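You operate a simulated robot arm through the tools that you are given. There is no shell and no other tool. Be economical: measure what you need, move in short steps, check, and stop when the job is done.

Carry out the task below with a simulated two-armed robot. There is one attempt and no reset: what you move stays moved.

TASK
Pick up the brown core from the top of the jumbo bench with one hand, pass it to the other hand and put it on the top of frame two. Take the teal brush and leave it on top of the red disc. Push the mesh drawer shut. Do these in any order.

It is judged by the outcome, as a careful person would: the job done as asked, and still so three seconds after it is handed in. It fails if anything else is knocked over, pushed out of place, dropped, spilled or broken.

THE ROBOT
Two 7-joint arms with two-finger parallel grippers on one trunk, on a base that drives. Base frame: it is fixed to the floor where the robot stands at the start and does not move with it; the origin is under the middle of the robot, x ahead of it, y to its left, z up. Readings come in mm, rad, newtons and seconds.
The left shoulder is at the start at [73, 182, 1086], the right one opposite. With the tool pointing down near the work surface each hand reaches from about 300 to 760 mm from the robot's upright axis, wherever it stands, measured 20 degrees to its own side. Places, roughly: mesh drawer [-8400, 2100, 800]; red disc (20x20x4 cm) [-8500, -2100, 800]; teal brush (2x2x15 cm) [-8400, -4200, 900]; top of frame two [-900, -1100, 1400]. Payload 3.91 kg a hand.
The tool frame of a hand sits at the grasp point between the pads (the TCP): z along the fingers, y along the line on which they close. The tips reach 30 mm beyond it. The gripper opens to 110 mm. The fingers are 20 mm wide and 10 mm thick; the gripper's body (48 by 112 mm) begins 55 mm behind the TCP.
Orientation is told as [roll, pitch, yaw] about the base's x, y, z axes, in that order, counted from this pose: with the fingers straight down and closing along the base's y, the tool's x points along the base's -x, its y along +y and its z along -z.

THE INTERFACE
- The arms move only by the tool drive_tool. It takes "left_series", "right_series" or both (then of equal length, played together; a hand with none holds still); each is text: rows parted by semicolons, each of 7 numbers parted by spaces: the shift along the tool's x, y, z in units of 30 mm (1.0 is 30 mm), then the turn, a rotation vector about the tool's x, y, z in units of 6 degrees (1.0 is 6 degrees), then the closure, from 0 (fully open) to 1 (shut). In form: tx ty tz wx wy wz fingers; .... A call has 1 to 20 rows; each row shifts and turns the commanded pose from where the row before left it, along the tool's axes as they then stand. A call with a number of a shift or a turn outside -1 to 1 is refused whole. A row lasts 0.2 s, in which the tool goes at most 50 mm and 0.15 rad; a call with a longer step from one row to the next is refused whole, and so is a gripper value outside its range. A pose out of reach is approached as far as the arm can. The call stops where the force on the tool passes 40 N (or 10 N more than at its start, if that is more) or the arm is blocked; 0.2 s more then pass. The fingers move at their own pace (about 72 mm/s each) and stop on an object; they squeeze with about 41 N. The grip force told is the motor's: it shows also when the fingers shut on nothing. Time passes only in rows, and 0.2 s behind the last, so rows that do not move let the fingers close. The reply holds the time, the measured pose of the TCP, the force on the tool along the base axes, the opening and the grip force, in the units named above and with some noise, with the torque about the TCP (base axes, N m) and any sound that the robot's microphone picked up.
- Cameras (640 x 400 px; columns grow to the right, rows downward): "scene" is now at [223.4, 15.3, 1284]; the picture's right is [0.24, -0.97, 0.00], its down [-0.50, -0.12, -0.86] and it looks along [0.83, 0.21, -0.52] (base axes); focal length 218 px, centre (320, 200). "left" rides on the left gripper at [73, -17, -103] in its tool frame; the picture's right is [0.23, 0.97, 0.00], its down [-0.76, 0.18, -0.62] and it looks along [-0.61, 0.14, 0.78] (tool axes); focal length 222 px, centre (320, 200). "right" rides on the right gripper at [73, 17, -103] in its tool frame; the picture's right is [-0.23, 0.97, 0.00], its down [-0.76, -0.18, -0.62] and it looks along [-0.61, -0.14, 0.78] (tool axes); focal length 222 px, centre (320, 200). There is no depth. A picture from a camera that has moved, and an enlarged one, comes with that camera's place and axes in the base frame and with its lens. The place of the scene camera against the robot may be out by one fixed shift of up to 12 mm in any direction.
- camera(camera): a new picture of that camera. It takes no simulated time.
- move_column(by): slides the trunk up (or, below 0, down) by that many mm; the arms and the scene camera ride with it, the base frame stays. It gives what a move gives, with no picture.
- base_move(legs): drives the robot by 1 to 6 legs, each [ahead, left, turn to the left] in mm, mm and rad, along the robot's own axes; the way and the turn of a leg run together, so that a leg with both is an arc; at most 1500 mm and 3.142 rad a leg. The arms and the cameras ride along, it lands a little off, and it stops where it bumps. It gives what a move gives.
- aim_head(pan, tilt): turns the head with the scene camera to pan (to the left, within 1.396 rad either way) and tilt (down, from -0.506 to 1.204), counted from straight ahead of the robot. It gives what a move gives.
- zoom(camera, box): a new picture of the part [left, top, right, bottom] of that camera's present view, enlarged. It takes no simulated time.
- job_done(): hands the job in; it is judged then, once.

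Work in short steps. Places have to be worked out from the pictures, the camera data and where the tool is seen: move nearer, look again, correct. Check each grasp and each placing, and mend what went wrong. You have 165 turns and 122 pictures in all, those below and enlarged ones among them. Open the grippers and draw the arms clear of the work before you hand the job in, unless the task says otherwise; then end with one line.

The tools are called after ">>>" by a JSON object that holds its "api" and its "payload". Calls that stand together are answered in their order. drive_tool: Moves the arms, as the interface text tells. Its arguments: {"type":"object","properties":{"left_series":{"type":"string"},"right_series":{"type":"string"}},"required":[]} The other tools are called the same way: move_column (by) slides the trunk up or down; base_move (legs) drives the base; aim_head (pan, tilt) turns the head that bears the scene camera; camera (camera) takes a picture; zoom (camera, box) takes an enlarged picture of a part of a camera's view; job_done () hands the job in.

At the start:

```text
clock: 0.0
left_eef_pos: [385.6, 352.4, 1100.2]
left_tool_rot: [-0.002, -0.001, 0.002]
left_force: [0.2, 0.3, 0.3]
left_wrist_torque: [0.0, 0.0, 0.03]
left_grip_width: 109.9
left_gripper_force: 0.1
right_eef_pos: [428.8, -53.6, 1146.9]
right_tool_rot: [0.0, -0.001, -0.002]
right_force: [-0.5, 0.0, 0.0]
right_wrist_torque: [-0.04, 0.01, -0.03]
right_grip_width: 110.1
right_gripper_force: 0.1
trunk travel left (down, up): [-350.0, 164.0]
robot x, y, heading: [-1.1, 6.3, 0.002]
head pan, tilt: [0.243, 0.543]
```

scene: 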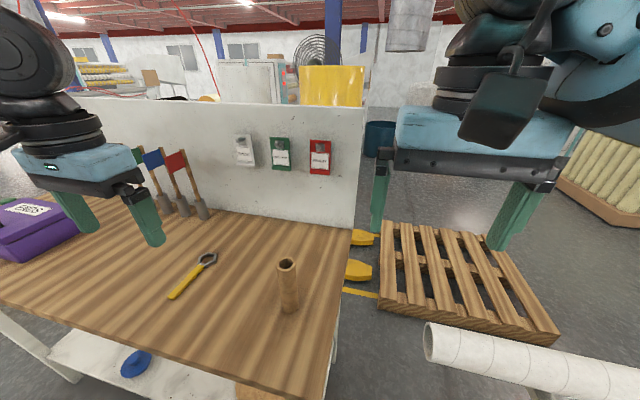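
right: 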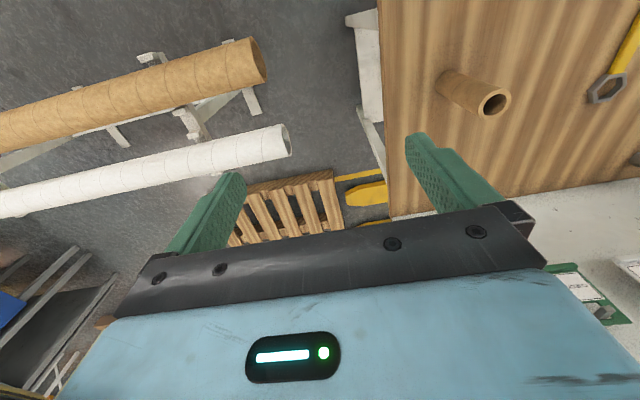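
left: 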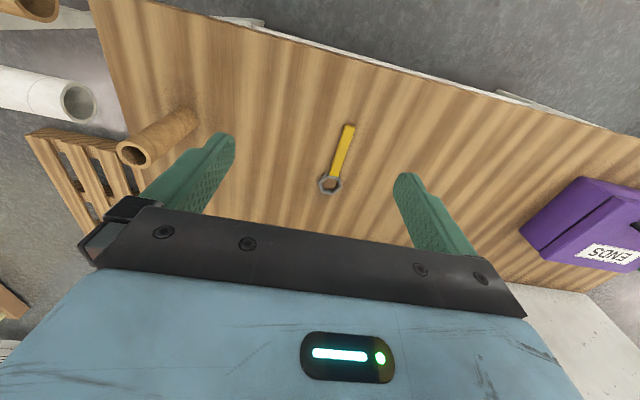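

The core stands at about (468, 137) with its top near z 990 and the bench near z 870. I look around to the right and left before moving anything.

>>> {"api": "aim_head", "payload": {"pan": -1.39, "tilt": 0.2}}

>>> {"api": "camera", "payload": {"camera": "scene"}}

>>> {"api": "aim_head", "payload": {"pan": 0.3, "tilt": 0.9}}

>>> {"api": "camera", "payload": {"camera": "scene"}}

```text
clock: 1.7
left_eef_pos: [383.4, 352.1, 1100.6]
left_tool_rot: [0.0, 0.0, 0.002]
left_force: [0.8, 0.1, 0.2]
left_wrist_torque: [-0.02, -0.02, 0.02]
left_grip_width: 110.1
left_gripper_force: 0.2
right_eef_pos: [427.5, -53.1, 1148.6]
right_tool_rot: [0.0, -0.001, -0.002]
right_force: [-0.1, -0.4, -0.6]
right_wrist_torque: [0.01, -0.01, -0.03]
right_grip_width: 110.0
right_gripper_force: 0.0
trunk travel left (down, up): [-350.0, 164.0]
robot x, y, heading: [0.6, -0.9, 0.003]
head pan, tilt: [-1.389, 0.201]
```

```text
118 pictures are left
camera scene: at [153.0, -97.9, 1315.6], right [-0.98, -0.18, 0.0], down [-0.04, 0.2, -0.98], along [0.18, -0.96, -0.2], focal length 218 px, centre (320, 200)
```

scene: 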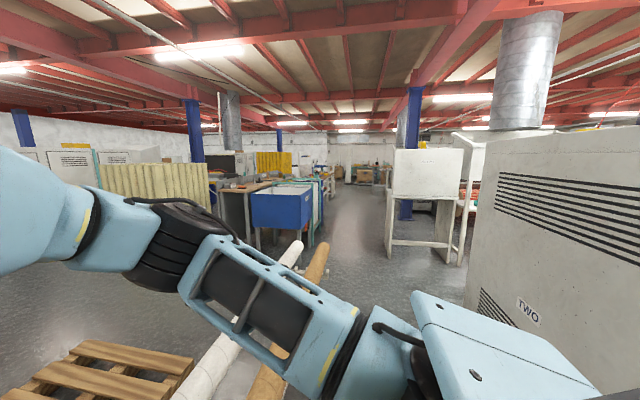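

```text
clock: 3.4
left_eef_pos: [385.1, 351.7, 1100.5]
left_tool_rot: [0.0, 0.001, 0.003]
left_force: [0.3, -0.5, 0.8]
left_wrist_torque: [0.0, 0.02, 0.01]
left_grip_width: 110.0
left_gripper_force: 0.1
right_eef_pos: [427.7, -52.4, 1147.3]
right_tool_rot: [0.0, 0.001, -0.001]
right_force: [-0.5, -0.5, -0.6]
right_wrist_torque: [0.03, 0.01, 0.02]
right_grip_width: 110.3
right_gripper_force: 0.0
trunk travel left (down, up): [-350.0, 164.0]
robot x, y, heading: [-1.0, 0.2, -0.001]
head pan, tilt: [0.3, 0.901]
```

```text
117 pictures are left
camera scene: at [208.2, 16.0, 1254.1], right [0.3, -0.96, 0.0], down [-0.75, -0.23, -0.62], along [0.59, 0.18, -0.78], focal length 218 px, centre (320, 200)
```

scene: 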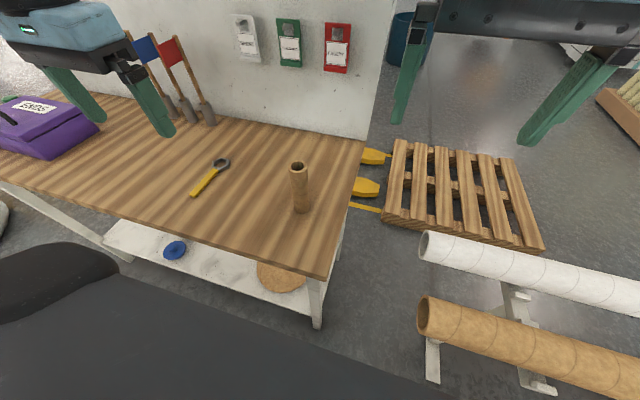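

The machine labelled TWO to the right is frame two. I bring the left hand above the core, move the right hand aside, then check from the left camera.

>>> {"api": "drive_tool", "payload": {"left_series": "-0.346 -0.896 0 0 0 0 0;-0.346 -0.896 0 0 0 0 0;-0.346 -0.896 0 0 0 0 0;-0.346 -0.896 0 0 0 0 0;-0.346 -0.896 0 0 0 0 0;-0.346 -0.896 0 0 0 0 0;-0.346 -0.896 0 0 0 0 0;-0.346 -0.896 0 0 0 0 0", "right_series": "0 -1 0 0 0 0 0;0 -1 0 0 0 0 0;0 -1 0 0 0 0 0;0 -1 0 0 0 0 0;0 -1 0 0 0 0 0;0 -1 0 0 0 0 0;0 0 0 0 0 0 0;0 0 0 0 0 0 0"}}

>>> {"api": "camera", "payload": {"camera": "left"}}

>>> {"api": "camera", "payload": {"camera": "scene"}}

```text
clock: 5.2
left_eef_pos: [471.9, 140.5, 1100.2]
left_tool_rot: [0.0, -0.001, 0.01]
left_force: [-0.4, -0.5, 0.6]
left_wrist_torque: [-0.02, -0.02, -0.01]
left_grip_width: 110.0
left_gripper_force: 0.2
left hand out of reach, approached as far as the arm can: row 8
right_eef_pos: [431.1, -233.3, 1145.2]
right_tool_rot: [-0.002, 0.002, -0.001]
right_force: [0.6, 0.9, 0.7]
right_wrist_torque: [-0.02, 0.03, 0.0]
right_grip_width: 109.8
right_gripper_force: 0.2
trunk travel left (down, up): [-350.0, 164.0]
robot x, y, heading: [3.7, 0.3, -0.001]
head pan, tilt: [0.3, 0.901]
```

```text
116 pictures are left
camera left: at [399.5, 121.9, 1202.3], right [-0.24, 0.97, 0.0], down [0.76, 0.18, 0.62], along [0.61, 0.15, -0.78], focal length 222 px, centre (320, 200)
```

left: 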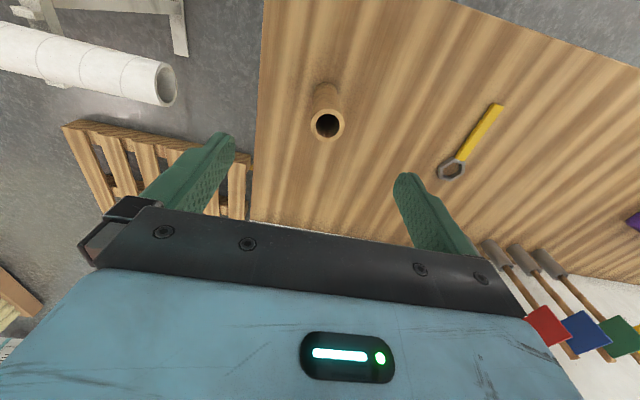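

```text
115 pictures are left
camera scene: at [210.5, 16.2, 1253.6], right [0.3, -0.96, 0.0], down [-0.75, -0.23, -0.62], along [0.59, 0.18, -0.79], focal length 218 px, centre (320, 200)
```

scene: 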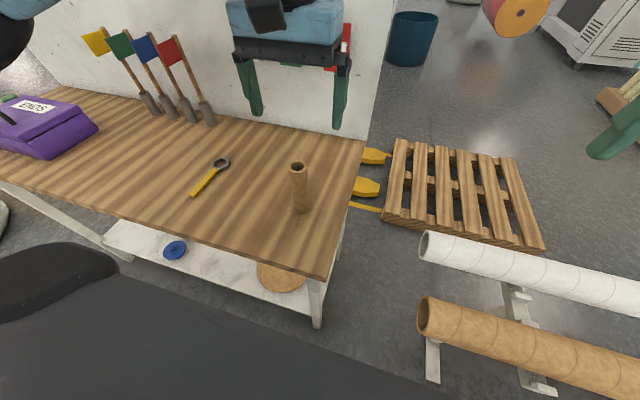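

The left camera puts the core at about (473, 147). I shift slightly and descend around it, then look.

>>> {"api": "drive_tool", "payload": {"left_series": "0 0.2 1 0 0 0 0;0 0 1 0 0 0 0;0 0 1 0 0 0 0;0 0 0.7 0 0 0 0;0 0 0.6 0 0 0 0"}}

>>> {"api": "camera", "payload": {"camera": "left"}}

```text
clock: 6.4
left_eef_pos: [468.1, 146.1, 971.7]
left_tool_rot: [0.002, 0.0, 0.002]
left_force: [0.3, -0.5, 0.2]
left_wrist_torque: [-0.02, -0.03, 0.03]
left_grip_width: 109.6
left_gripper_force: 0.0
right_eef_pos: [429.7, -234.5, 1145.9]
right_tool_rot: [0.0, 0.0, -0.001]
right_force: [-0.4, 0.1, -0.1]
right_wrist_torque: [0.02, 0.01, 0.02]
right_grip_width: 110.1
right_gripper_force: 0.1
trunk travel left (down, up): [-350.0, 164.0]
robot x, y, heading: [-1.1, -1.0, -0.001]
head pan, tilt: [0.3, 0.901]
```

```text
114 pictures are left
camera left: at [395.8, 128.0, 1074.2], right [-0.23, 0.97, 0.0], down [0.76, 0.18, 0.62], along [0.61, 0.14, -0.78], focal length 222 px, centre (320, 200)
```

left: 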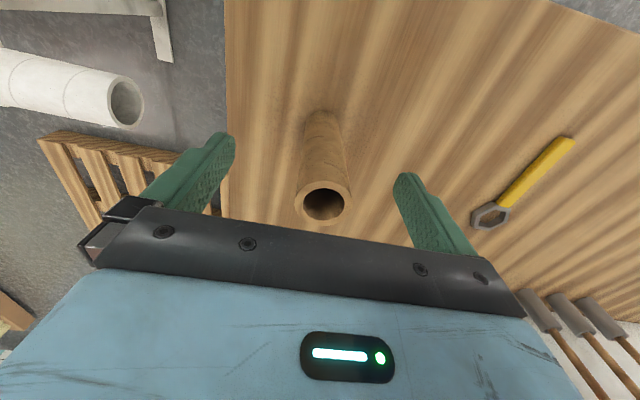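

Well centred between the fingers. I close on it and check the grip.

>>> {"api": "drive_tool", "payload": {"left_series": "0 0 0 0 0 0 0.5;0 0 0 0 0 0 0.6;0 0 0 0 0 0 0.7;0 0 0 0 0 0 0.8;0 0 0 0 0 0 0.9;0 0 0 0 0 0 1;0 0 0 0 0 0 1"}}

>>> {"api": "camera", "payload": {"camera": "left"}}

```text
clock: 8.0
left_eef_pos: [466.9, 146.5, 971.3]
left_tool_rot: [-0.001, -0.001, 0.003]
left_force: [-0.5, 0.4, -0.1]
left_wrist_torque: [0.02, 0.0, 0.01]
left_grip_width: 33.2
left_gripper_force: 40.8
right_eef_pos: [428.6, -234.3, 1146.2]
right_tool_rot: [0.0, -0.001, -0.002]
right_force: [0.3, -0.5, 0.4]
right_wrist_torque: [0.02, -0.01, -0.03]
right_grip_width: 110.0
right_gripper_force: 0.1
trunk travel left (down, up): [-350.0, 164.0]
robot x, y, heading: [5.5, 1.1, -0.001]
head pan, tilt: [0.3, 0.901]
```

```text
113 pictures are left
camera left: at [395.6, 127.9, 1074.4], right [-0.23, 0.97, 0.0], down [0.76, 0.18, 0.62], along [0.61, 0.14, -0.78], focal length 222 px, centre (320, 200)
```

left: 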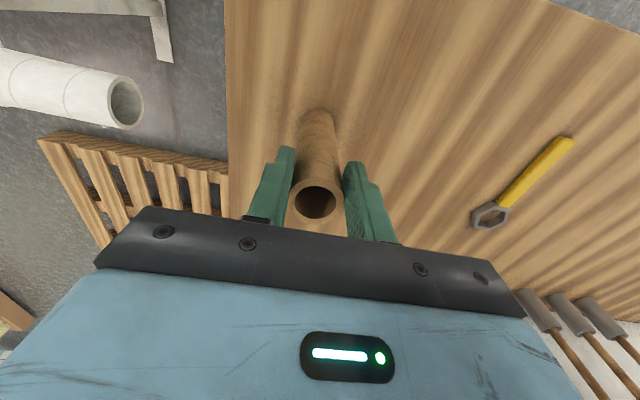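

Firm grip at 33 mm. I lift the core and move it out a little, while the right hand turns to point left-forward with the fingers 60° up from straight down.

>>> {"api": "drive_tool", "payload": {"left_series": "0 0 -0.5 0 0 0 1;0 0 -0.8 0 0 0 1;0 0 -1 0 0 0 1;0 0 -1 0 0 0 1;0 0 -1 0 0 0 1;0 0 -1 0 0 0 1;-0.5 0 0 0 0 0 1;-0.5 0 0 0 0 0 1;-0.5 0 0 0 0 0 1;0 0 0 0 0 0 1;0 0 0 0 0 0 1;0 0 0 0 0 0 1;0 0 0 0 0 0 1;0 0 0 0 0 0 1;0 0 0 0 0 0 1;0 0 0 0 0 0 1;0 0 0 0 0 0 1;0 0 0 0 0 0 1", "right_series": "0 0 0 0 0 -0.94 0;0 0 0 0 0 -0.94 0;0 0 0 0 0 -0.94 0;0 0 0 0 0 -0.94 0;0 0 0 0 0 -0.94 0;0 0 0 0 0 -0.94 0;0 0 0 0 0 -0.94 0;0 0 0 0 0 -0.94 0;0 0 0 0 -1 0 0;0 0 0 0 -1 0 0;0 0 0 0 -1 0 0;0 0 0 0 -1 0 0;0 0 0 0 -1 0 0;0 0 0 0 -1 0 0;0 0 0 0 -1 0 0;0 0 0 0 -1 0 0;0 0 0 0 -1 0 0;0 0 0 0 -1 0 0"}}

>>> {"api": "camera", "payload": {"camera": "scene"}}

>>> {"api": "camera", "payload": {"camera": "right"}}

```text
clock: 11.8
left_eef_pos: [484.7, 157.8, 1131.5]
left_tool_rot: [-0.002, 0.001, 0.005]
left_force: [0.1, 0.3, -1.2]
left_wrist_torque: [0.0, -0.03, -0.02]
left_grip_width: 33.5
left_gripper_force: 40.6
left hand out of reach, approached as far as the arm can: row 7, 8, 9
right_eef_pos: [427.7, -233.3, 1148.9]
right_tool_rot: [-0.001, -1.051, 0.786]
right_force: [-0.3, -0.6, -0.5]
right_wrist_torque: [-0.02, 0.02, -0.01]
right_grip_width: 110.0
right_gripper_force: 0.0
trunk travel left (down, up): [-350.0, 164.0]
robot x, y, heading: [0.5, 3.1, -0.001]
head pan, tilt: [0.3, 0.901]
```

```text
112 pictures are left
camera scene: at [207.9, 15.7, 1254.2], right [0.3, -0.96, 0.0], down [-0.75, -0.23, -0.62], along [0.59, 0.18, -0.78], focal length 218 px, centre (320, 200)
```

scene: 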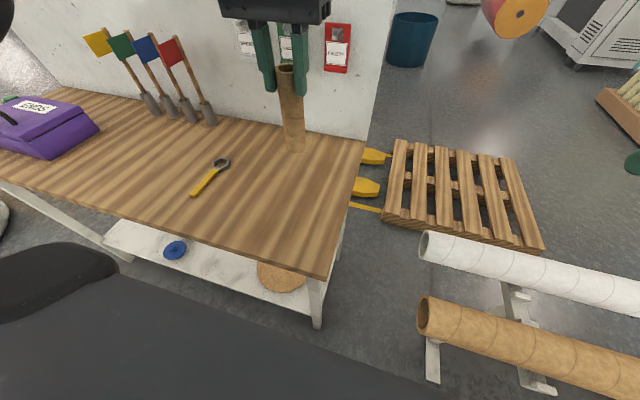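

```text
111 pictures are left
camera right: at [326.3, -311.0, 1137.1], right [-0.61, 0.77, 0.2], down [0.01, -0.24, 0.97], along [0.79, 0.59, 0.14], focal length 222 px, centre (320, 200)
```

right: 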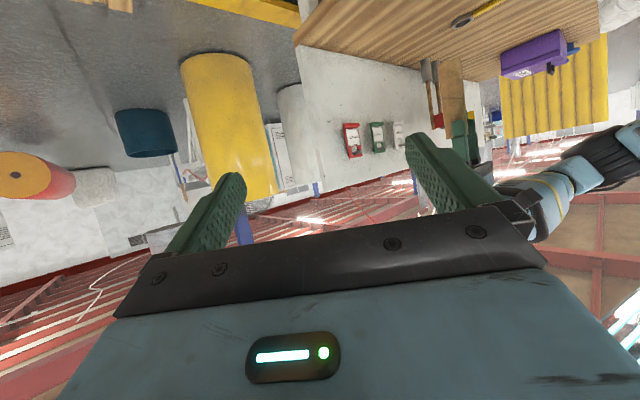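

The left hand holds the core at (485, 158), spanning z about 1018–1141. I bring the right hand to a spot 120 mm short of it, at z 1062, below the left fingers.

>>> {"api": "drive_tool", "payload": {"right_series": "-0.07 0.715 0.647 0 0 0 0;-0.07 0.715 0.647 0 0 0 0;-0.07 0.715 0.647 0 0 0 0;-0.07 0.715 0.647 0 0 0 0;-0.07 0.715 0.647 0 0 0 0;-0.07 0.715 0.647 0 0 0 0;-0.07 0.715 0.647 0 0 0 0;-0.07 0.715 0.647 0 0 0 0;-0.07 0.715 0.647 0 0 0 0;-0.07 0.715 0.647 0 0 0 0;-0.07 0.715 0.647 0 0 0 0"}}

>>> {"api": "camera", "payload": {"camera": "scene"}}

>>> {"api": "camera", "payload": {"camera": "right"}}

```text
clock: 14.2
left_eef_pos: [485.2, 159.2, 1130.2]
left_tool_rot: [-0.003, -0.003, 0.005]
left_force: [-0.6, 0.4, -0.1]
left_wrist_torque: [-0.02, 0.0, 0.0]
left_grip_width: 33.6
left_gripper_force: 40.2
right_eef_pos: [403.2, 74.7, 1061.7]
right_tool_rot: [-0.003, -1.049, 0.787]
right_force: [-0.2, 1.2, 0.2]
right_wrist_torque: [0.01, -0.02, 0.0]
right_grip_width: 109.6
right_gripper_force: 0.1
trunk travel left (down, up): [-350.0, 164.0]
robot x, y, heading: [-0.4, -0.8, -0.003]
head pan, tilt: [0.3, 0.901]
```

```text
110 pictures are left
camera scene: at [208.2, 16.8, 1254.1], right [0.3, -0.96, 0.0], down [-0.75, -0.23, -0.62], along [0.59, 0.18, -0.78], focal length 218 px, centre (320, 200)
```

scene: 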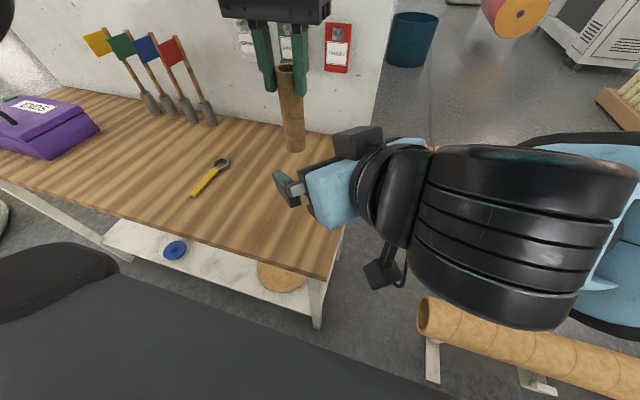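

```text
109 pictures are left
camera right: at [300.5, -3.3, 1050.7], right [-0.61, 0.77, 0.2], down [0.01, -0.24, 0.97], along [0.79, 0.59, 0.14], focal length 222 px, centre (320, 200)
```

right: 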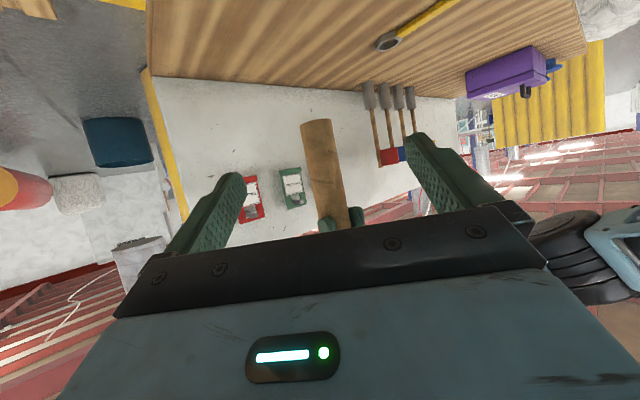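

Height is right: the tube bottom is near z 1008 and the left fingertips near 1100. I advance the right hand around the tube.

>>> {"api": "drive_tool", "payload": {"right_series": "-0.346 0 0.704 0 0 0 0;-0.346 0 0.704 0 0 0 0;-0.346 0 0.704 0 0 0 0;-0.346 0 0.704 0 0 0 0;-0.346 0 0.704 0 0 0 0;0 0 0 0 0 0 0"}}

>>> {"api": "camera", "payload": {"camera": "right"}}

>>> {"api": "camera", "payload": {"camera": "scene"}}

```text
clock: 15.6
left_eef_pos: [485.4, 158.4, 1130.6]
left_tool_rot: [-0.003, 0.0, 0.006]
left_force: [1.1, 0.7, 0.2]
left_wrist_torque: [-0.01, -0.05, 0.02]
left_grip_width: 33.4
left_gripper_force: 41.1
right_eef_pos: [483.3, 155.5, 1053.3]
right_tool_rot: [0.0, -1.049, 0.789]
right_force: [0.3, 0.3, 0.2]
right_wrist_torque: [0.03, -0.03, -0.02]
right_grip_width: 110.3
right_gripper_force: 0.1
trunk travel left (down, up): [-350.0, 164.0]
robot x, y, heading: [-4.1, -2.7, 0.009]
head pan, tilt: [0.3, 0.901]
```

```text
108 pictures are left
camera right: at [382.4, 78.0, 1043.4], right [-0.61, 0.77, 0.2], down [0.01, -0.24, 0.97], along [0.79, 0.59, 0.14], focal length 222 px, centre (320, 200)
```

right: 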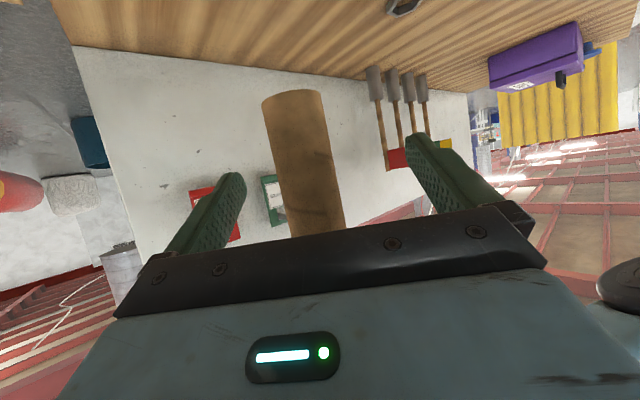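

```text
107 pictures are left
camera scene: at [208.1, 15.7, 1254.1], right [0.3, -0.96, 0.0], down [-0.75, -0.23, -0.62], along [0.59, 0.18, -0.78], focal length 218 px, centre (320, 200)
```

scene: 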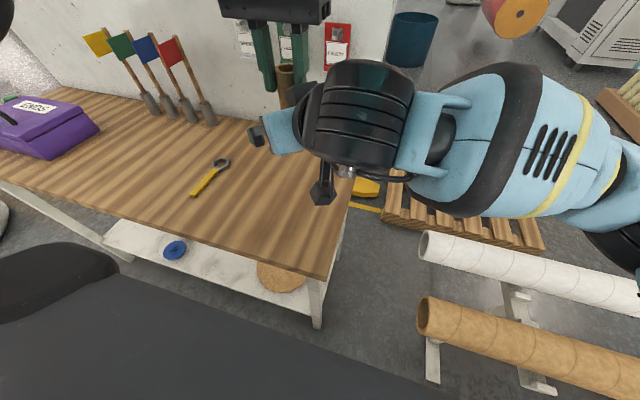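

The tube lies between the right pads at the right depth. I close the right hand while the left holds.

>>> {"api": "drive_tool", "payload": {"right_series": "0 0 0 0 0 0 0.5;0 0 0 0 0 0 0.6;0 0 0 0 0 0 0.7;0 0 0 0 0 0 0.8;0 0 0 0 0 0 0.9;0 0 0 0 0 0 1;0 0 0 0 0 0 1"}}

>>> {"api": "camera", "payload": {"camera": "right"}}

```text
clock: 17.2
left_eef_pos: [485.2, 159.9, 1131.8]
left_tool_rot: [0.005, 0.001, 0.005]
left_force: [-24.1, 17.5, 0.8]
left_wrist_torque: [0.82, 1.14, 0.25]
left_grip_width: 33.3
left_gripper_force: 41.1
right_eef_pos: [487.4, 154.0, 1053.3]
right_tool_rot: [-0.002, -1.044, 0.777]
right_force: [24.0, -19.5, -0.8]
right_wrist_torque: [0.64, 0.75, -0.4]
right_grip_width: 33.9
right_gripper_force: 41.4
trunk travel left (down, up): [-350.0, 164.0]
robot x, y, heading: [2.4, 0.2, -0.005]
head pan, tilt: [0.3, 0.901]
```

```text
106 pictures are left
camera right: at [385.0, 76.5, 1043.2], right [-0.6, 0.78, 0.2], down [0.01, -0.24, 0.97], along [0.8, 0.59, 0.13], focal length 222 px, centre (320, 200)
```

right: 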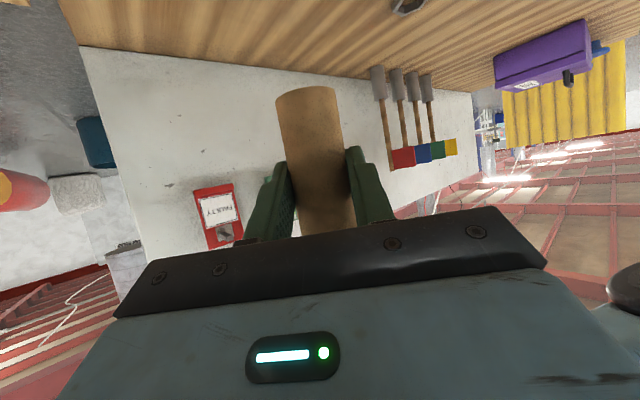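

Both hands hold it, with about 30 N side load from a small offset. I relax by shifting the right hand 7 mm along that force, then open the left.

>>> {"api": "drive_tool", "payload": {"right_series": "0 -0.12 0 0 0 0 1;0 -0.12 0 0 0 0 1;0 0 0 0 0 0 1"}}

>>> {"api": "drive_tool", "payload": {"left_series": "0 0 0 0 0 0 0.6;0 0 0 0 0 0 0.4;0 0 0 0 0 0 0.2;0 0 0 0 0 0 0;0 0 0 0 0 0 0"}}

>>> {"api": "camera", "payload": {"camera": "left"}}

```text
clock: 18.0
left_eef_pos: [485.9, 158.0, 1131.2]
left_tool_rot: [-0.002, -0.002, 0.006]
left_force: [-15.5, 7.3, -3.0]
left_wrist_torque: [0.48, 0.34, 0.01]
left_grip_width: 33.4
left_gripper_force: 40.9
right_eef_pos: [488.6, 151.4, 1052.9]
right_tool_rot: [0.0, -1.05, 0.786]
right_force: [15.7, -6.9, 3.1]
right_wrist_torque: [0.03, 0.78, -0.17]
right_grip_width: 33.9
right_gripper_force: 41.0
trunk travel left (down, up): [-350.0, 164.0]
robot x, y, heading: [-0.8, -0.4, 0.003]
head pan, tilt: [0.3, 0.901]
```

```text
clock: 19.0
left_eef_pos: [489.0, 164.1, 1132.2]
left_tool_rot: [0.003, -0.007, 0.022]
left_force: [4.4, 9.4, 4.3]
left_wrist_torque: [0.02, -0.13, 0.21]
left_grip_width: 105.8
left_gripper_force: 0.0
right_eef_pos: [488.9, 148.0, 1050.7]
right_tool_rot: [0.001, -1.045, 0.778]
right_force: [-4.1, -9.5, -3.6]
right_wrist_torque: [0.64, -0.26, -0.16]
right_grip_width: 33.6
right_gripper_force: 40.9
trunk travel left (down, up): [-350.0, 164.0]
robot x, y, heading: [-0.3, -1.2, 0.001]
head pan, tilt: [0.3, 0.901]
stopped in row 4 (left hand): the force on the tool passed its limit at 46 N (the readings are from after the stop); the commanded pose is now the measured one
```

```text
105 pictures are left
camera left: at [416.2, 144.1, 1234.3], right [-0.25, 0.97, 0.0], down [0.75, 0.19, 0.63], along [0.61, 0.16, -0.78], focal length 222 px, centre (320, 200)
```

left: 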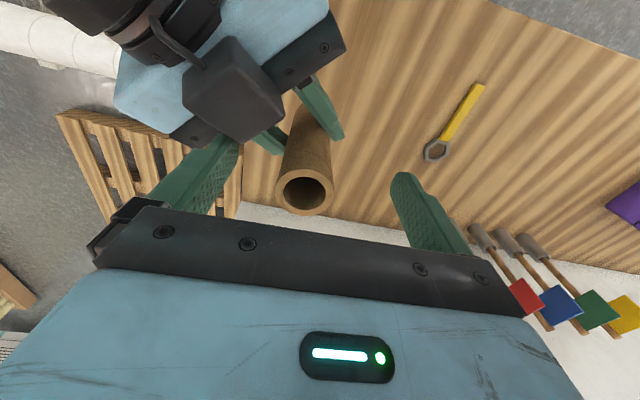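

The core is in the right hand. The left -y finger brushed the right hand's body, so I close the left a little and raise it straight up.

>>> {"api": "drive_tool", "payload": {"left_series": "0 0 0 0 0 0 0.2;0 0 0 0 0 0 0.3;0 0 -0.7 0 0 0 0.3;0 0 -1 0 0 0 0.3;0 0 -1 0 0 0 0.3"}}

>>> {"api": "camera", "payload": {"camera": "left"}}

```text
clock: 20.2
left_eef_pos: [475.4, 187.3, 1205.9]
left_tool_rot: [0.001, -0.007, 0.019]
left_force: [0.5, -0.4, 0.6]
left_wrist_torque: [-0.03, 0.01, 0.05]
left_grip_width: 77.1
left_gripper_force: 0.1
left hand out of reach, approached as far as the arm can: row 3, 4, 5
right_eef_pos: [487.4, 149.2, 1051.7]
right_tool_rot: [0.002, -1.045, 0.78]
right_force: [0.7, -0.4, 0.1]
right_wrist_torque: [-0.02, 0.03, 0.01]
right_grip_width: 33.8
right_gripper_force: 41.3
trunk travel left (down, up): [-350.0, 164.0]
robot x, y, heading: [0.1, 1.8, -0.001]
head pan, tilt: [0.3, 0.901]
```

```text
104 pictures are left
camera left: at [402.2, 166.2, 1308.5], right [-0.25, 0.97, 0.0], down [0.75, 0.19, 0.63], along [0.61, 0.16, -0.78], focal length 222 px, centre (320, 200)
```

left: 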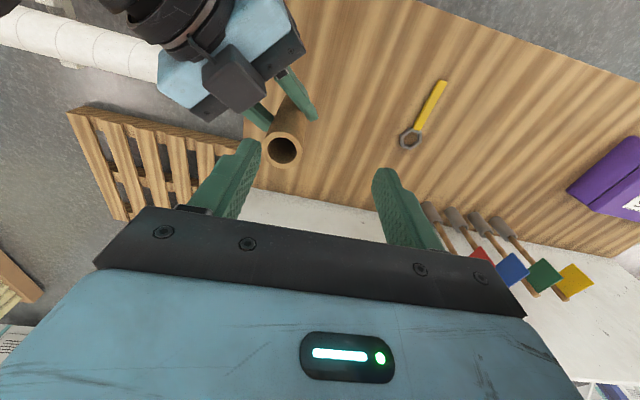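

The transfer is clean. I move the left hand away to its side and tuck the right hand with the core to its own side.

>>> {"api": "drive_tool", "payload": {"left_series": "0 1 0 0 0 0 0.3;0 1 0 0 0 0 0.3;0 1 0 0 0 0 0.3;0.5 1 0.5 0 0 0 0.3;0.5 0.5 0.5 0 0 0 0.3;0.5 0.5 0.5 0 0 0 0.3;0.5 0 0.5 0 0 0 0.3;0.5 0 0.5 0 0 0 0.3;0 0 0 0 0 0 0.3;0 0 0 0 0 0 0.3;0 0 0 0 0 0 0.3;0 0 0 0 0 0 0.3", "right_series": "0.22 -0.475 -0.816 0 0 0 1;0.22 -0.475 -0.816 0 0 0 1;0.22 -0.475 -0.816 0 0 0 1;0.22 -0.475 -0.816 0 0 0 1;0.22 -0.475 -0.816 0 0 0 1;0.22 -0.475 -0.816 0 0 0 1;0.22 -0.475 -0.816 0 0 0 1;0.22 -0.475 -0.816 0 0 0 1;0.22 -0.475 -0.816 0 0 0 1;0.22 -0.475 -0.816 0 0 0 1;0.22 -0.475 -0.816 0 0 0 1;0.22 -0.475 -0.816 0 0 0 1"}}

>>> {"api": "aim_head", "payload": {"pan": -1.39, "tilt": 0.6}}

>>> {"api": "camera", "payload": {"camera": "scene"}}

>>> {"api": "aim_head", "payload": {"pan": 1.39, "tilt": 0.4}}

>>> {"api": "camera", "payload": {"camera": "scene"}}

```text
clock: 22.8
left_eef_pos: [398.2, 333.9, 1130.3]
left_tool_rot: [0.004, -0.004, 0.018]
left_force: [-0.1, -0.2, -0.3]
left_wrist_torque: [0.01, 0.02, 0.03]
left_grip_width: 76.8
left_gripper_force: 0.0
right_eef_pos: [400.2, -180.3, 1131.1]
right_tool_rot: [0.004, -1.046, 0.78]
right_force: [-0.5, -0.4, 0.4]
right_wrist_torque: [0.0, -0.02, 0.0]
right_grip_width: 33.6
right_gripper_force: 41.2
trunk travel left (down, up): [-350.0, 164.0]
robot x, y, heading: [-2.3, -0.6, 0.004]
head pan, tilt: [0.3, 0.901]
```

```text
clock: 24.5
left_eef_pos: [397.0, 333.9, 1131.1]
left_tool_rot: [0.003, -0.005, 0.018]
left_force: [0.0, -0.9, 0.9]
left_wrist_torque: [-0.01, -0.01, -0.03]
left_grip_width: 77.0
left_gripper_force: 0.0
right_eef_pos: [401.1, -179.3, 1131.2]
right_tool_rot: [0.003, -1.045, 0.778]
right_force: [-0.5, 0.3, -0.5]
right_wrist_torque: [0.02, -0.03, 0.01]
right_grip_width: 33.6
right_gripper_force: 41.0
trunk travel left (down, up): [-350.0, 164.0]
robot x, y, heading: [3.6, -2.0, -0.0]
head pan, tilt: [-1.389, 0.6]
```

```text
103 pictures are left
camera scene: at [152.1, -93.2, 1278.9], right [-0.98, -0.18, 0.0], down [-0.1, 0.56, -0.82], along [0.15, -0.81, -0.57], focal length 218 px, centre (320, 200)
```

scene: 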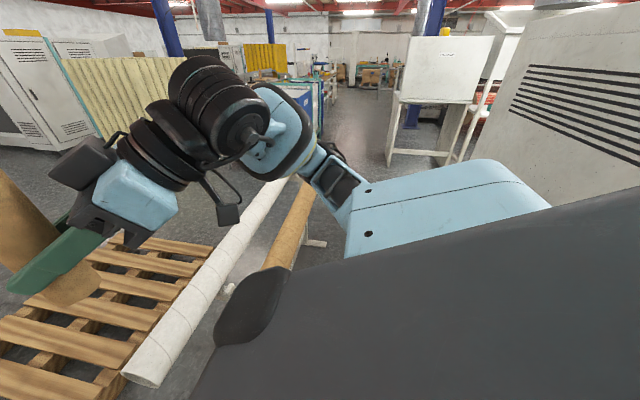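

```text
clock: 27.0
left_eef_pos: [396.8, 335.3, 1130.9]
left_tool_rot: [0.003, -0.006, 0.02]
left_force: [-0.3, 0.0, 0.3]
left_wrist_torque: [0.01, -0.01, -0.03]
left_grip_width: 77.0
left_gripper_force: 0.1
right_eef_pos: [400.9, -179.5, 1131.0]
right_tool_rot: [0.003, -1.045, 0.777]
right_force: [-0.6, 0.0, 0.4]
right_wrist_torque: [0.0, -0.01, 0.02]
right_grip_width: 33.7
right_gripper_force: 40.7
trunk travel left (down, up): [-350.0, 164.0]
robot x, y, heading: [-0.2, 1.8, 0.002]
head pan, tilt: [1.389, 0.4]
```

```text
102 pictures are left
camera scene: at [152.9, 84.8, 1297.1], right [0.98, -0.18, 0.0], down [-0.07, -0.38, -0.92], along [0.17, 0.91, -0.39], focal length 218 px, centre (320, 200)
```

scene: 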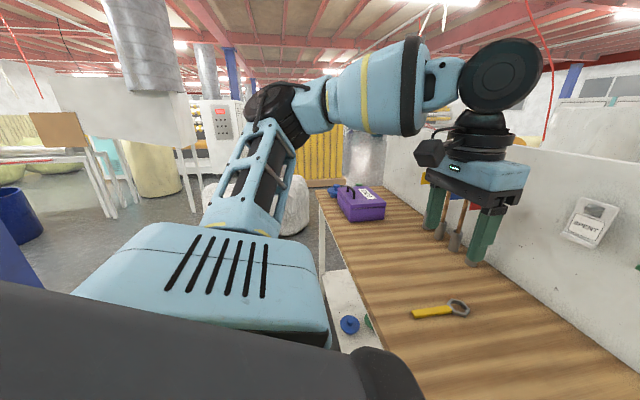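

Floor to the right is free between the frame and the tubes on stands. I back off slightly, strafe right, then look toward frame two.

>>> {"api": "base_move", "payload": {"legs": [[-30, -700, 0]]}}

>>> {"api": "aim_head", "payload": {"pan": -1.39, "tilt": 0.3}}

>>> {"api": "camera", "payload": {"camera": "scene"}}

```text
clock: 33.6
left_eef_pos: [366.7, -376.4, 1130.1]
left_tool_rot: [0.003, -0.006, 0.005]
left_force: [0.3, -1.1, -0.2]
left_wrist_torque: [0.0, 0.01, 0.03]
left_grip_width: 76.8
left_gripper_force: 0.0
right_eef_pos: [365.7, -890.5, 1130.4]
right_tool_rot: [0.003, -1.044, 0.769]
right_force: [0.6, 0.5, -0.3]
right_wrist_torque: [0.01, -0.01, -0.02]
right_grip_width: 33.3
right_gripper_force: 41.5
trunk travel left (down, up): [-350.0, 164.0]
robot x, y, heading: [-30.9, -705.9, -0.014]
head pan, tilt: [1.389, 0.4]
```

```text
clock: 36.1
left_eef_pos: [367.7, -376.2, 1131.2]
left_tool_rot: [0.004, -0.006, 0.007]
left_force: [0.2, -0.6, 0.6]
left_wrist_torque: [-0.03, 0.01, 0.05]
left_grip_width: 76.9
left_gripper_force: 0.2
right_eef_pos: [364.5, -890.4, 1130.2]
right_tool_rot: [0.004, -1.045, 0.768]
right_force: [0.0, 0.2, 0.4]
right_wrist_torque: [-0.01, 0.01, 0.02]
right_grip_width: 33.3
right_gripper_force: 41.5
trunk travel left (down, up): [-350.0, 164.0]
robot x, y, heading: [-35.0, -708.0, -0.009]
head pan, tilt: [-1.389, 0.3]
```

```text
101 pictures are left
camera scene: at [118.0, -806.7, 1306.4], right [-0.99, -0.17, 0.0], down [-0.05, 0.29, -0.96], along [0.16, -0.94, -0.3], focal length 218 px, centre (320, 200)
```

scene: 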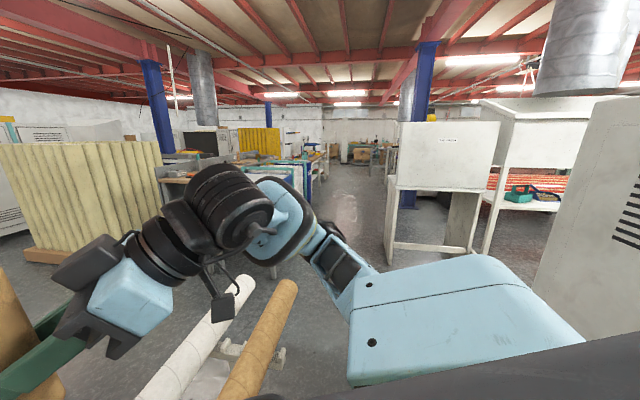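

Frame two's front face is near x -640 with its far corner around y -1715, top about 1390–1400. I drive to about (80, -1050) and turn around to face it.

>>> {"api": "base_move", "payload": {"legs": [[110, -340, 0], [0, 0, -1.57], [0, 0, -1.56]]}}

>>> {"api": "aim_head", "payload": {"pan": 0, "tilt": 0.2}}

>>> {"api": "camera", "payload": {"camera": "scene"}}

```text
clock: 47.3
left_eef_pos: [-337.0, -1364.7, 1131.7]
left_tool_rot: [0.004, -0.004, 3.123]
left_force: [-0.1, 0.3, -0.1]
left_wrist_torque: [-0.04, -0.04, 0.0]
left_grip_width: 76.8
left_gripper_force: 0.0
right_eef_pos: [-322.0, -851.1, 1131.3]
right_tool_rot: [0.003, -1.046, -2.401]
right_force: [1.1, -0.2, -0.1]
right_wrist_torque: [0.0, -0.02, 0.0]
right_grip_width: 33.4
right_gripper_force: 40.0
trunk travel left (down, up): [-350.0, 164.0]
robot x, y, heading: [70.1, -1044.3, 3.102]
head pan, tilt: [-1.389, 0.3]
```

```text
clock: 48.9
left_eef_pos: [-338.0, -1364.2, 1131.0]
left_tool_rot: [0.004, -0.007, 3.122]
left_force: [0.8, 0.0, 0.3]
left_wrist_torque: [0.0, 0.01, 0.03]
left_grip_width: 77.0
left_gripper_force: 0.1
right_eef_pos: [-321.4, -851.3, 1130.6]
right_tool_rot: [0.004, -1.046, -2.402]
right_force: [-0.2, 0.0, 0.4]
right_wrist_torque: [-0.01, 0.0, 0.0]
right_grip_width: 33.1
right_gripper_force: 41.4
trunk travel left (down, up): [-350.0, 164.0]
robot x, y, heading: [73.0, -1045.6, 3.106]
head pan, tilt: [0.0, 0.201]
```

```text
100 pictures are left
camera scene: at [-148.8, -1042.8, 1315.6], right [0.04, 1.0, 0.0], down [0.2, -0.01, -0.98], along [-0.98, 0.04, -0.2], focal length 218 px, centre (320, 200)
```

scene: 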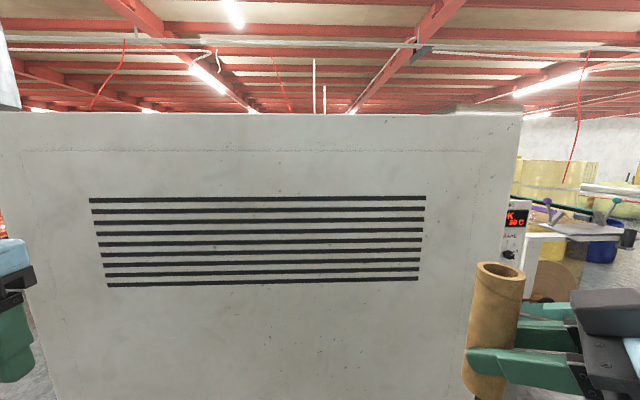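

I raise the trunk to full height to see and reach the top.

>>> {"api": "move_column", "payload": {"by": 164}}

>>> {"api": "aim_head", "payload": {"pan": 0, "tilt": 0.35}}

>>> {"api": "camera", "payload": {"camera": "scene"}}

```text
clock: 50.7
left_eef_pos: [-337.8, -1364.6, 1293.3]
left_tool_rot: [0.003, -0.003, 3.123]
left_force: [0.0, 0.5, -0.2]
left_wrist_torque: [0.02, -0.03, 0.0]
left_grip_width: 77.0
left_gripper_force: 0.1
right_eef_pos: [-322.2, -849.9, 1294.7]
right_tool_rot: [0.007, -1.044, -2.403]
right_force: [0.2, 0.1, 0.1]
right_wrist_torque: [-0.01, -0.01, 0.01]
right_grip_width: 33.3
right_gripper_force: 40.9
trunk travel left (down, up): [-514.0, 0.0]
robot x, y, heading: [72.2, -1046.4, 3.104]
head pan, tilt: [0.0, 0.201]
```

```text
clock: 51.4
left_eef_pos: [-338.8, -1364.7, 1294.9]
left_tool_rot: [0.003, -0.005, 3.122]
left_force: [0.4, -0.3, 0.1]
left_wrist_torque: [-0.01, 0.0, 0.05]
left_grip_width: 76.7
left_gripper_force: 0.0
right_eef_pos: [-322.3, -851.4, 1294.9]
right_tool_rot: [0.003, -1.043, -2.4]
right_force: [-0.5, 0.3, -0.6]
right_wrist_torque: [0.0, -0.01, 0.02]
right_grip_width: 33.4
right_gripper_force: 40.8
trunk travel left (down, up): [-514.0, 0.0]
robot x, y, heading: [71.6, -1047.7, 3.106]
head pan, tilt: [0.0, 0.351]
```

```text
99 pictures are left
camera scene: at [-25.7, -1047.6, 1489.3], right [0.04, 1.0, 0.0], down [0.34, -0.01, -0.94], along [-0.94, 0.04, -0.34], focal length 218 px, centre (320, 200)
```

scene: 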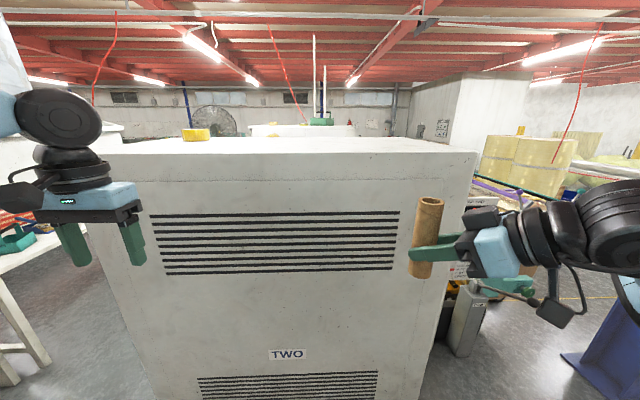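

The top is clear near the front right; its front edge is at x ≈ -630. I raise the right hand with the core well above the top and pull the left hand back.

>>> {"api": "drive_tool", "payload": {"left_series": "0.5 0 0 0 0 0 0.3;0.5 0 0 0 0 0 0.3;0.5 0 0 0 0 0 0.3;0.5 0 0 0 0 0 0.3;0.5 0 0 0 0 0 0.3;0.5 0 0 0 0 0 0.3;0 0 0 0 0 0 0.3;0 0 0 0 0 0 0.3", "right_series": "-0.704 0 -0.406 0 0 0 1;-0.704 0 -0.406 0 0 0 1;-0.704 0 -0.406 0 0 0 1;-0.704 0 -0.406 0 0 0 1;-0.704 0 -0.406 0 0 0 1;-0.704 0 -0.406 0 0 0 1;-0.704 0 -0.406 0 0 0 1;-0.704 0 -0.406 0 0 0 1"}}

>>> {"api": "camera", "payload": {"camera": "scene"}}

```text
clock: 53.2
left_eef_pos: [-247.6, -1367.2, 1294.3]
left_tool_rot: [0.005, -0.004, 3.121]
left_force: [0.2, -0.6, -0.3]
left_wrist_torque: [0.0, 0.0, 0.0]
left_grip_width: 76.4
left_gripper_force: 0.0
right_eef_pos: [-321.7, -849.7, 1490.8]
right_tool_rot: [0.001, -1.045, -2.401]
right_force: [-0.4, 0.0, -0.6]
right_wrist_torque: [0.03, -0.01, 0.0]
right_grip_width: 33.2
right_gripper_force: 41.7
trunk travel left (down, up): [-514.0, 0.0]
robot x, y, heading: [72.8, -1042.2, 3.102]
head pan, tilt: [0.0, 0.351]
```

```text
98 pictures are left
camera scene: at [-25.2, -1048.0, 1489.3], right [0.04, 1.0, 0.0], down [0.34, -0.01, -0.94], along [-0.94, 0.04, -0.34], focal length 218 px, centre (320, 200)
```

scene: 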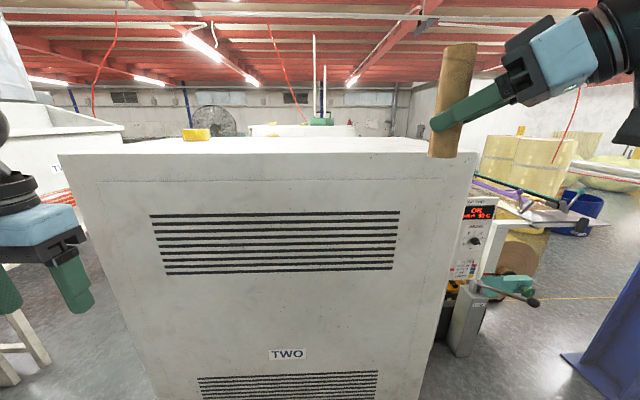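

Now I drive 250 mm closer to the frame.

>>> {"api": "base_move", "payload": {"legs": [[250, 0, 0.03]]}}

>>> {"api": "camera", "payload": {"camera": "scene"}}

>>> {"api": "camera", "payload": {"camera": "right"}}

```text
clock: 55.0
left_eef_pos: [-487.3, -1368.1, 1293.7]
left_tool_rot: [0.004, -0.009, -3.135]
left_force: [0.2, -0.7, -0.5]
left_wrist_torque: [-0.05, -0.03, 0.01]
left_grip_width: 76.8
left_gripper_force: 0.0
right_eef_pos: [-574.2, -853.5, 1490.7]
right_tool_rot: [0.0, -1.047, -2.373]
right_force: [-0.1, -1.0, -0.8]
right_wrist_torque: [0.02, 0.0, -0.02]
right_grip_width: 33.2
right_gripper_force: 41.1
trunk travel left (down, up): [-514.0, 0.0]
robot x, y, heading: [-175.7, -1038.6, 3.131]
head pan, tilt: [0.0, 0.351]
```

```text
97 pictures are left
camera scene: at [-273.4, -1043.8, 1489.5], right [0.01, 1.0, 0.0], down [0.34, 0.0, -0.94], along [-0.94, 0.01, -0.34], focal length 218 px, centre (320, 200)
```

scene: 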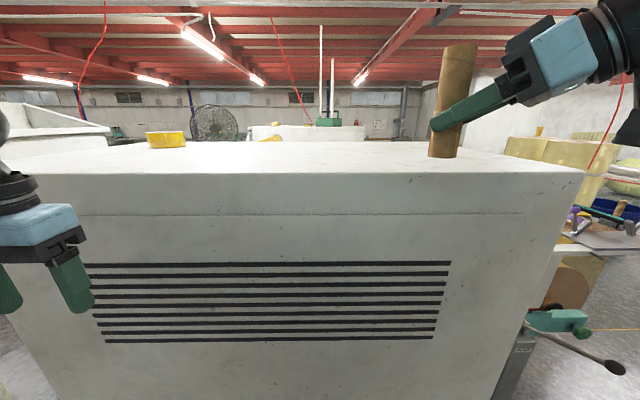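

```text
96 pictures are left
camera right: at [-473.4, -778.5, 1481.1], right [0.6, -0.78, 0.2], down [-0.01, 0.24, 0.97], along [-0.8, -0.58, 0.13], focal length 222 px, centre (320, 200)
```

right: 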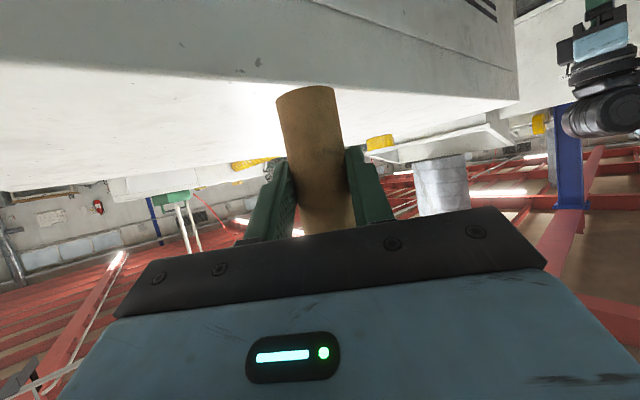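

The tube is vertical and its bottom clears the top. I move the right hand forward about 160 mm over the top.

>>> {"api": "drive_tool", "payload": {"right_series": "-0.342 -0.396 0.593 0 0 0 1;-0.342 -0.396 0.593 0 0 0 1;-0.342 -0.396 0.593 0 0 0 1;-0.342 -0.396 0.593 0 0 0 1;-0.342 -0.396 0.593 0 0 0 1;-0.342 -0.396 0.593 0 0 0 1;-0.342 -0.396 0.593 0 0 0 1"}}

>>> {"api": "camera", "payload": {"camera": "right"}}

>>> {"api": "camera", "payload": {"camera": "scene"}}

```text
clock: 56.6
left_eef_pos: [-489.2, -1368.6, 1294.7]
left_tool_rot: [0.002, -0.006, -3.137]
left_force: [0.0, -0.3, -0.2]
left_wrist_torque: [-0.01, -0.02, 0.01]
left_grip_width: 76.9
left_gripper_force: 0.1
right_eef_pos: [-702.8, -884.1, 1490.0]
right_tool_rot: [0.002, -1.046, -2.374]
right_force: [-0.5, -0.3, -0.8]
right_wrist_torque: [-0.01, -0.01, 0.0]
right_grip_width: 33.3
right_gripper_force: 41.0
right hand out of reach, approached as far as the arm can: row 6, 7
trunk travel left (down, up): [-514.0, 0.0]
robot x, y, heading: [-180.1, -1041.5, 3.13]
head pan, tilt: [0.0, 0.351]
```

```text
95 pictures are left
camera right: at [-601.5, -809.2, 1480.9], right [0.6, -0.78, 0.2], down [-0.01, 0.24, 0.97], along [-0.8, -0.58, 0.13], focal length 222 px, centre (320, 200)
```

right: 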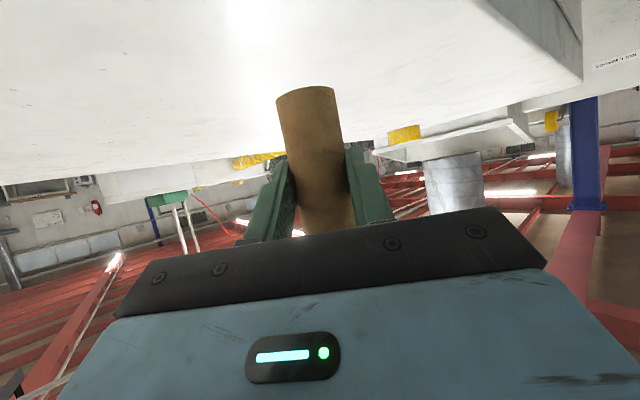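

```text
94 pictures are left
camera scene: at [-274.1, -1043.6, 1489.3], right [0.01, 1.0, 0.0], down [0.34, 0.0, -0.94], along [-0.94, 0.01, -0.34], focal length 218 px, centre (320, 200)
```

scene: 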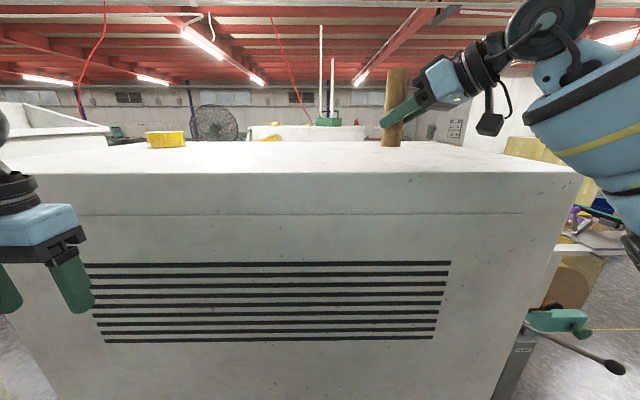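

The arm is at its reach limit here, so I drive 70 mm closer and look again.

>>> {"api": "base_move", "payload": {"legs": [[70, 0, 0]]}}

>>> {"api": "camera", "payload": {"camera": "right"}}

```text
clock: 57.6
left_eef_pos: [-554.1, -1367.7, 1296.5]
left_tool_rot: [0.005, -0.009, -3.135]
left_force: [0.3, -0.3, 0.2]
left_wrist_torque: [0.02, 0.01, -0.02]
left_grip_width: 77.1
left_gripper_force: 0.2
right_eef_pos: [-768.3, -885.3, 1493.1]
right_tool_rot: [-0.001, -1.048, -2.371]
right_force: [-0.1, -0.4, -0.1]
right_wrist_torque: [0.01, 0.0, -0.02]
right_grip_width: 33.2
right_gripper_force: 41.0
trunk travel left (down, up): [-514.0, 0.0]
robot x, y, heading: [-245.6, -1035.7, 3.128]
head pan, tilt: [0.0, 0.351]
```

```text
93 pictures are left
camera right: at [-667.0, -808.9, 1482.4], right [0.6, -0.78, 0.2], down [-0.01, 0.24, 0.97], along [-0.8, -0.58, 0.14], focal length 222 px, centre (320, 200)
```

right: 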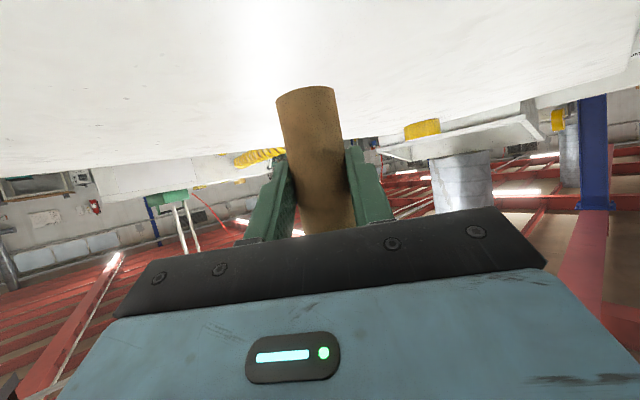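

The core sits about 110 mm inside the edge. I come down 30 mm and back 30 mm first.

>>> {"api": "drive_tool", "payload": {"right_series": "0.32 0.2 -0.06 0 0 0 1;0.32 0.2 -0.06 0 0 0 1;0.32 0.2 -0.06 0 0 0 1;0.32 0.2 -0.06 0 0 0 1"}}

>>> {"api": "camera", "payload": {"camera": "scene"}}

```text
clock: 58.6
left_eef_pos: [-554.0, -1368.1, 1295.1]
left_tool_rot: [0.003, -0.008, -3.134]
left_force: [0.0, 0.3, -0.3]
left_wrist_torque: [-0.02, -0.02, -0.03]
left_grip_width: 77.0
left_gripper_force: 0.0
right_eef_pos: [-733.7, -885.2, 1462.3]
right_tool_rot: [0.001, -1.046, -2.37]
right_force: [0.7, 0.5, 0.5]
right_wrist_torque: [0.02, -0.02, -0.02]
right_grip_width: 33.4
right_gripper_force: 41.0
trunk travel left (down, up): [-514.0, 0.0]
robot x, y, heading: [-246.8, -1039.1, 3.128]
head pan, tilt: [0.0, 0.351]
```

```text
92 pictures are left
camera scene: at [-341.0, -1042.9, 1489.4], right [0.01, 1.0, 0.0], down [0.34, 0.0, -0.94], along [-0.94, 0.01, -0.34], focal length 218 px, centre (320, 200)
```

scene: 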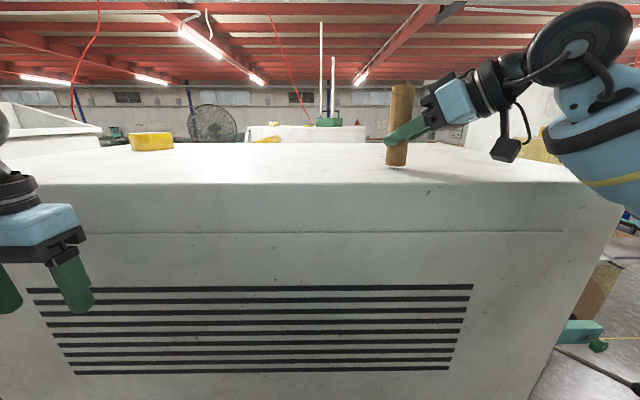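

Close above the surface. I descend in small steps, watching the force.

>>> {"api": "drive_tool", "payload": {"right_series": "0.115 0 0.067 0 0 0 1;0.115 0 0.067 0 0 0 1;0.115 0 0.067 0 0 0 1;0.115 0 0.067 0 0 0 1"}}

>>> {"api": "zoom", "payload": {"camera": "scene", "box": [340, 60, 500, 200]}}

```text
clock: 59.6
left_eef_pos: [-554.3, -1368.9, 1296.7]
left_tool_rot: [0.004, -0.01, -3.134]
left_force: [-1.0, 0.4, 0.8]
left_wrist_torque: [-0.04, -0.01, 0.01]
left_grip_width: 77.0
left_gripper_force: 0.0
right_eef_pos: [-733.3, -883.3, 1454.5]
right_tool_rot: [-0.01, -1.065, -2.366]
right_force: [-10.5, 2.3, 36.9]
right_wrist_torque: [-0.32, 0.63, -0.16]
right_grip_width: 33.2
right_gripper_force: 41.0
trunk travel left (down, up): [-514.0, 0.0]
robot x, y, heading: [-244.5, -1038.5, 3.129]
head pan, tilt: [0.0, 0.351]
```

```text
2.86 times, centred on (420, 130) of scene
camera zoom: at [-340.6, -1043.9, 1489.8], right [0.01, 1.0, 0.0], down [0.34, 0.0, -0.94], along [-0.94, 0.01, -0.34], focal length 623 px, centre (34, 400)
```

zoom: 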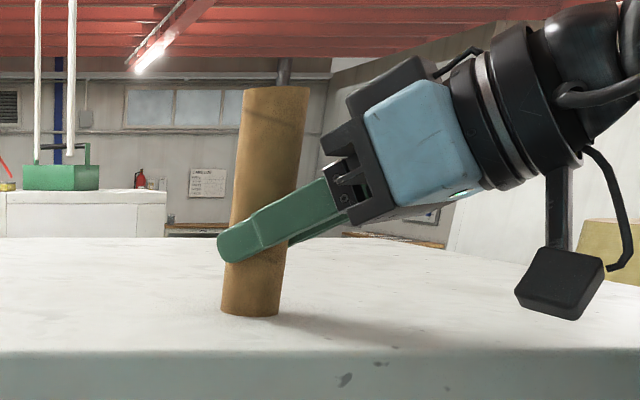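

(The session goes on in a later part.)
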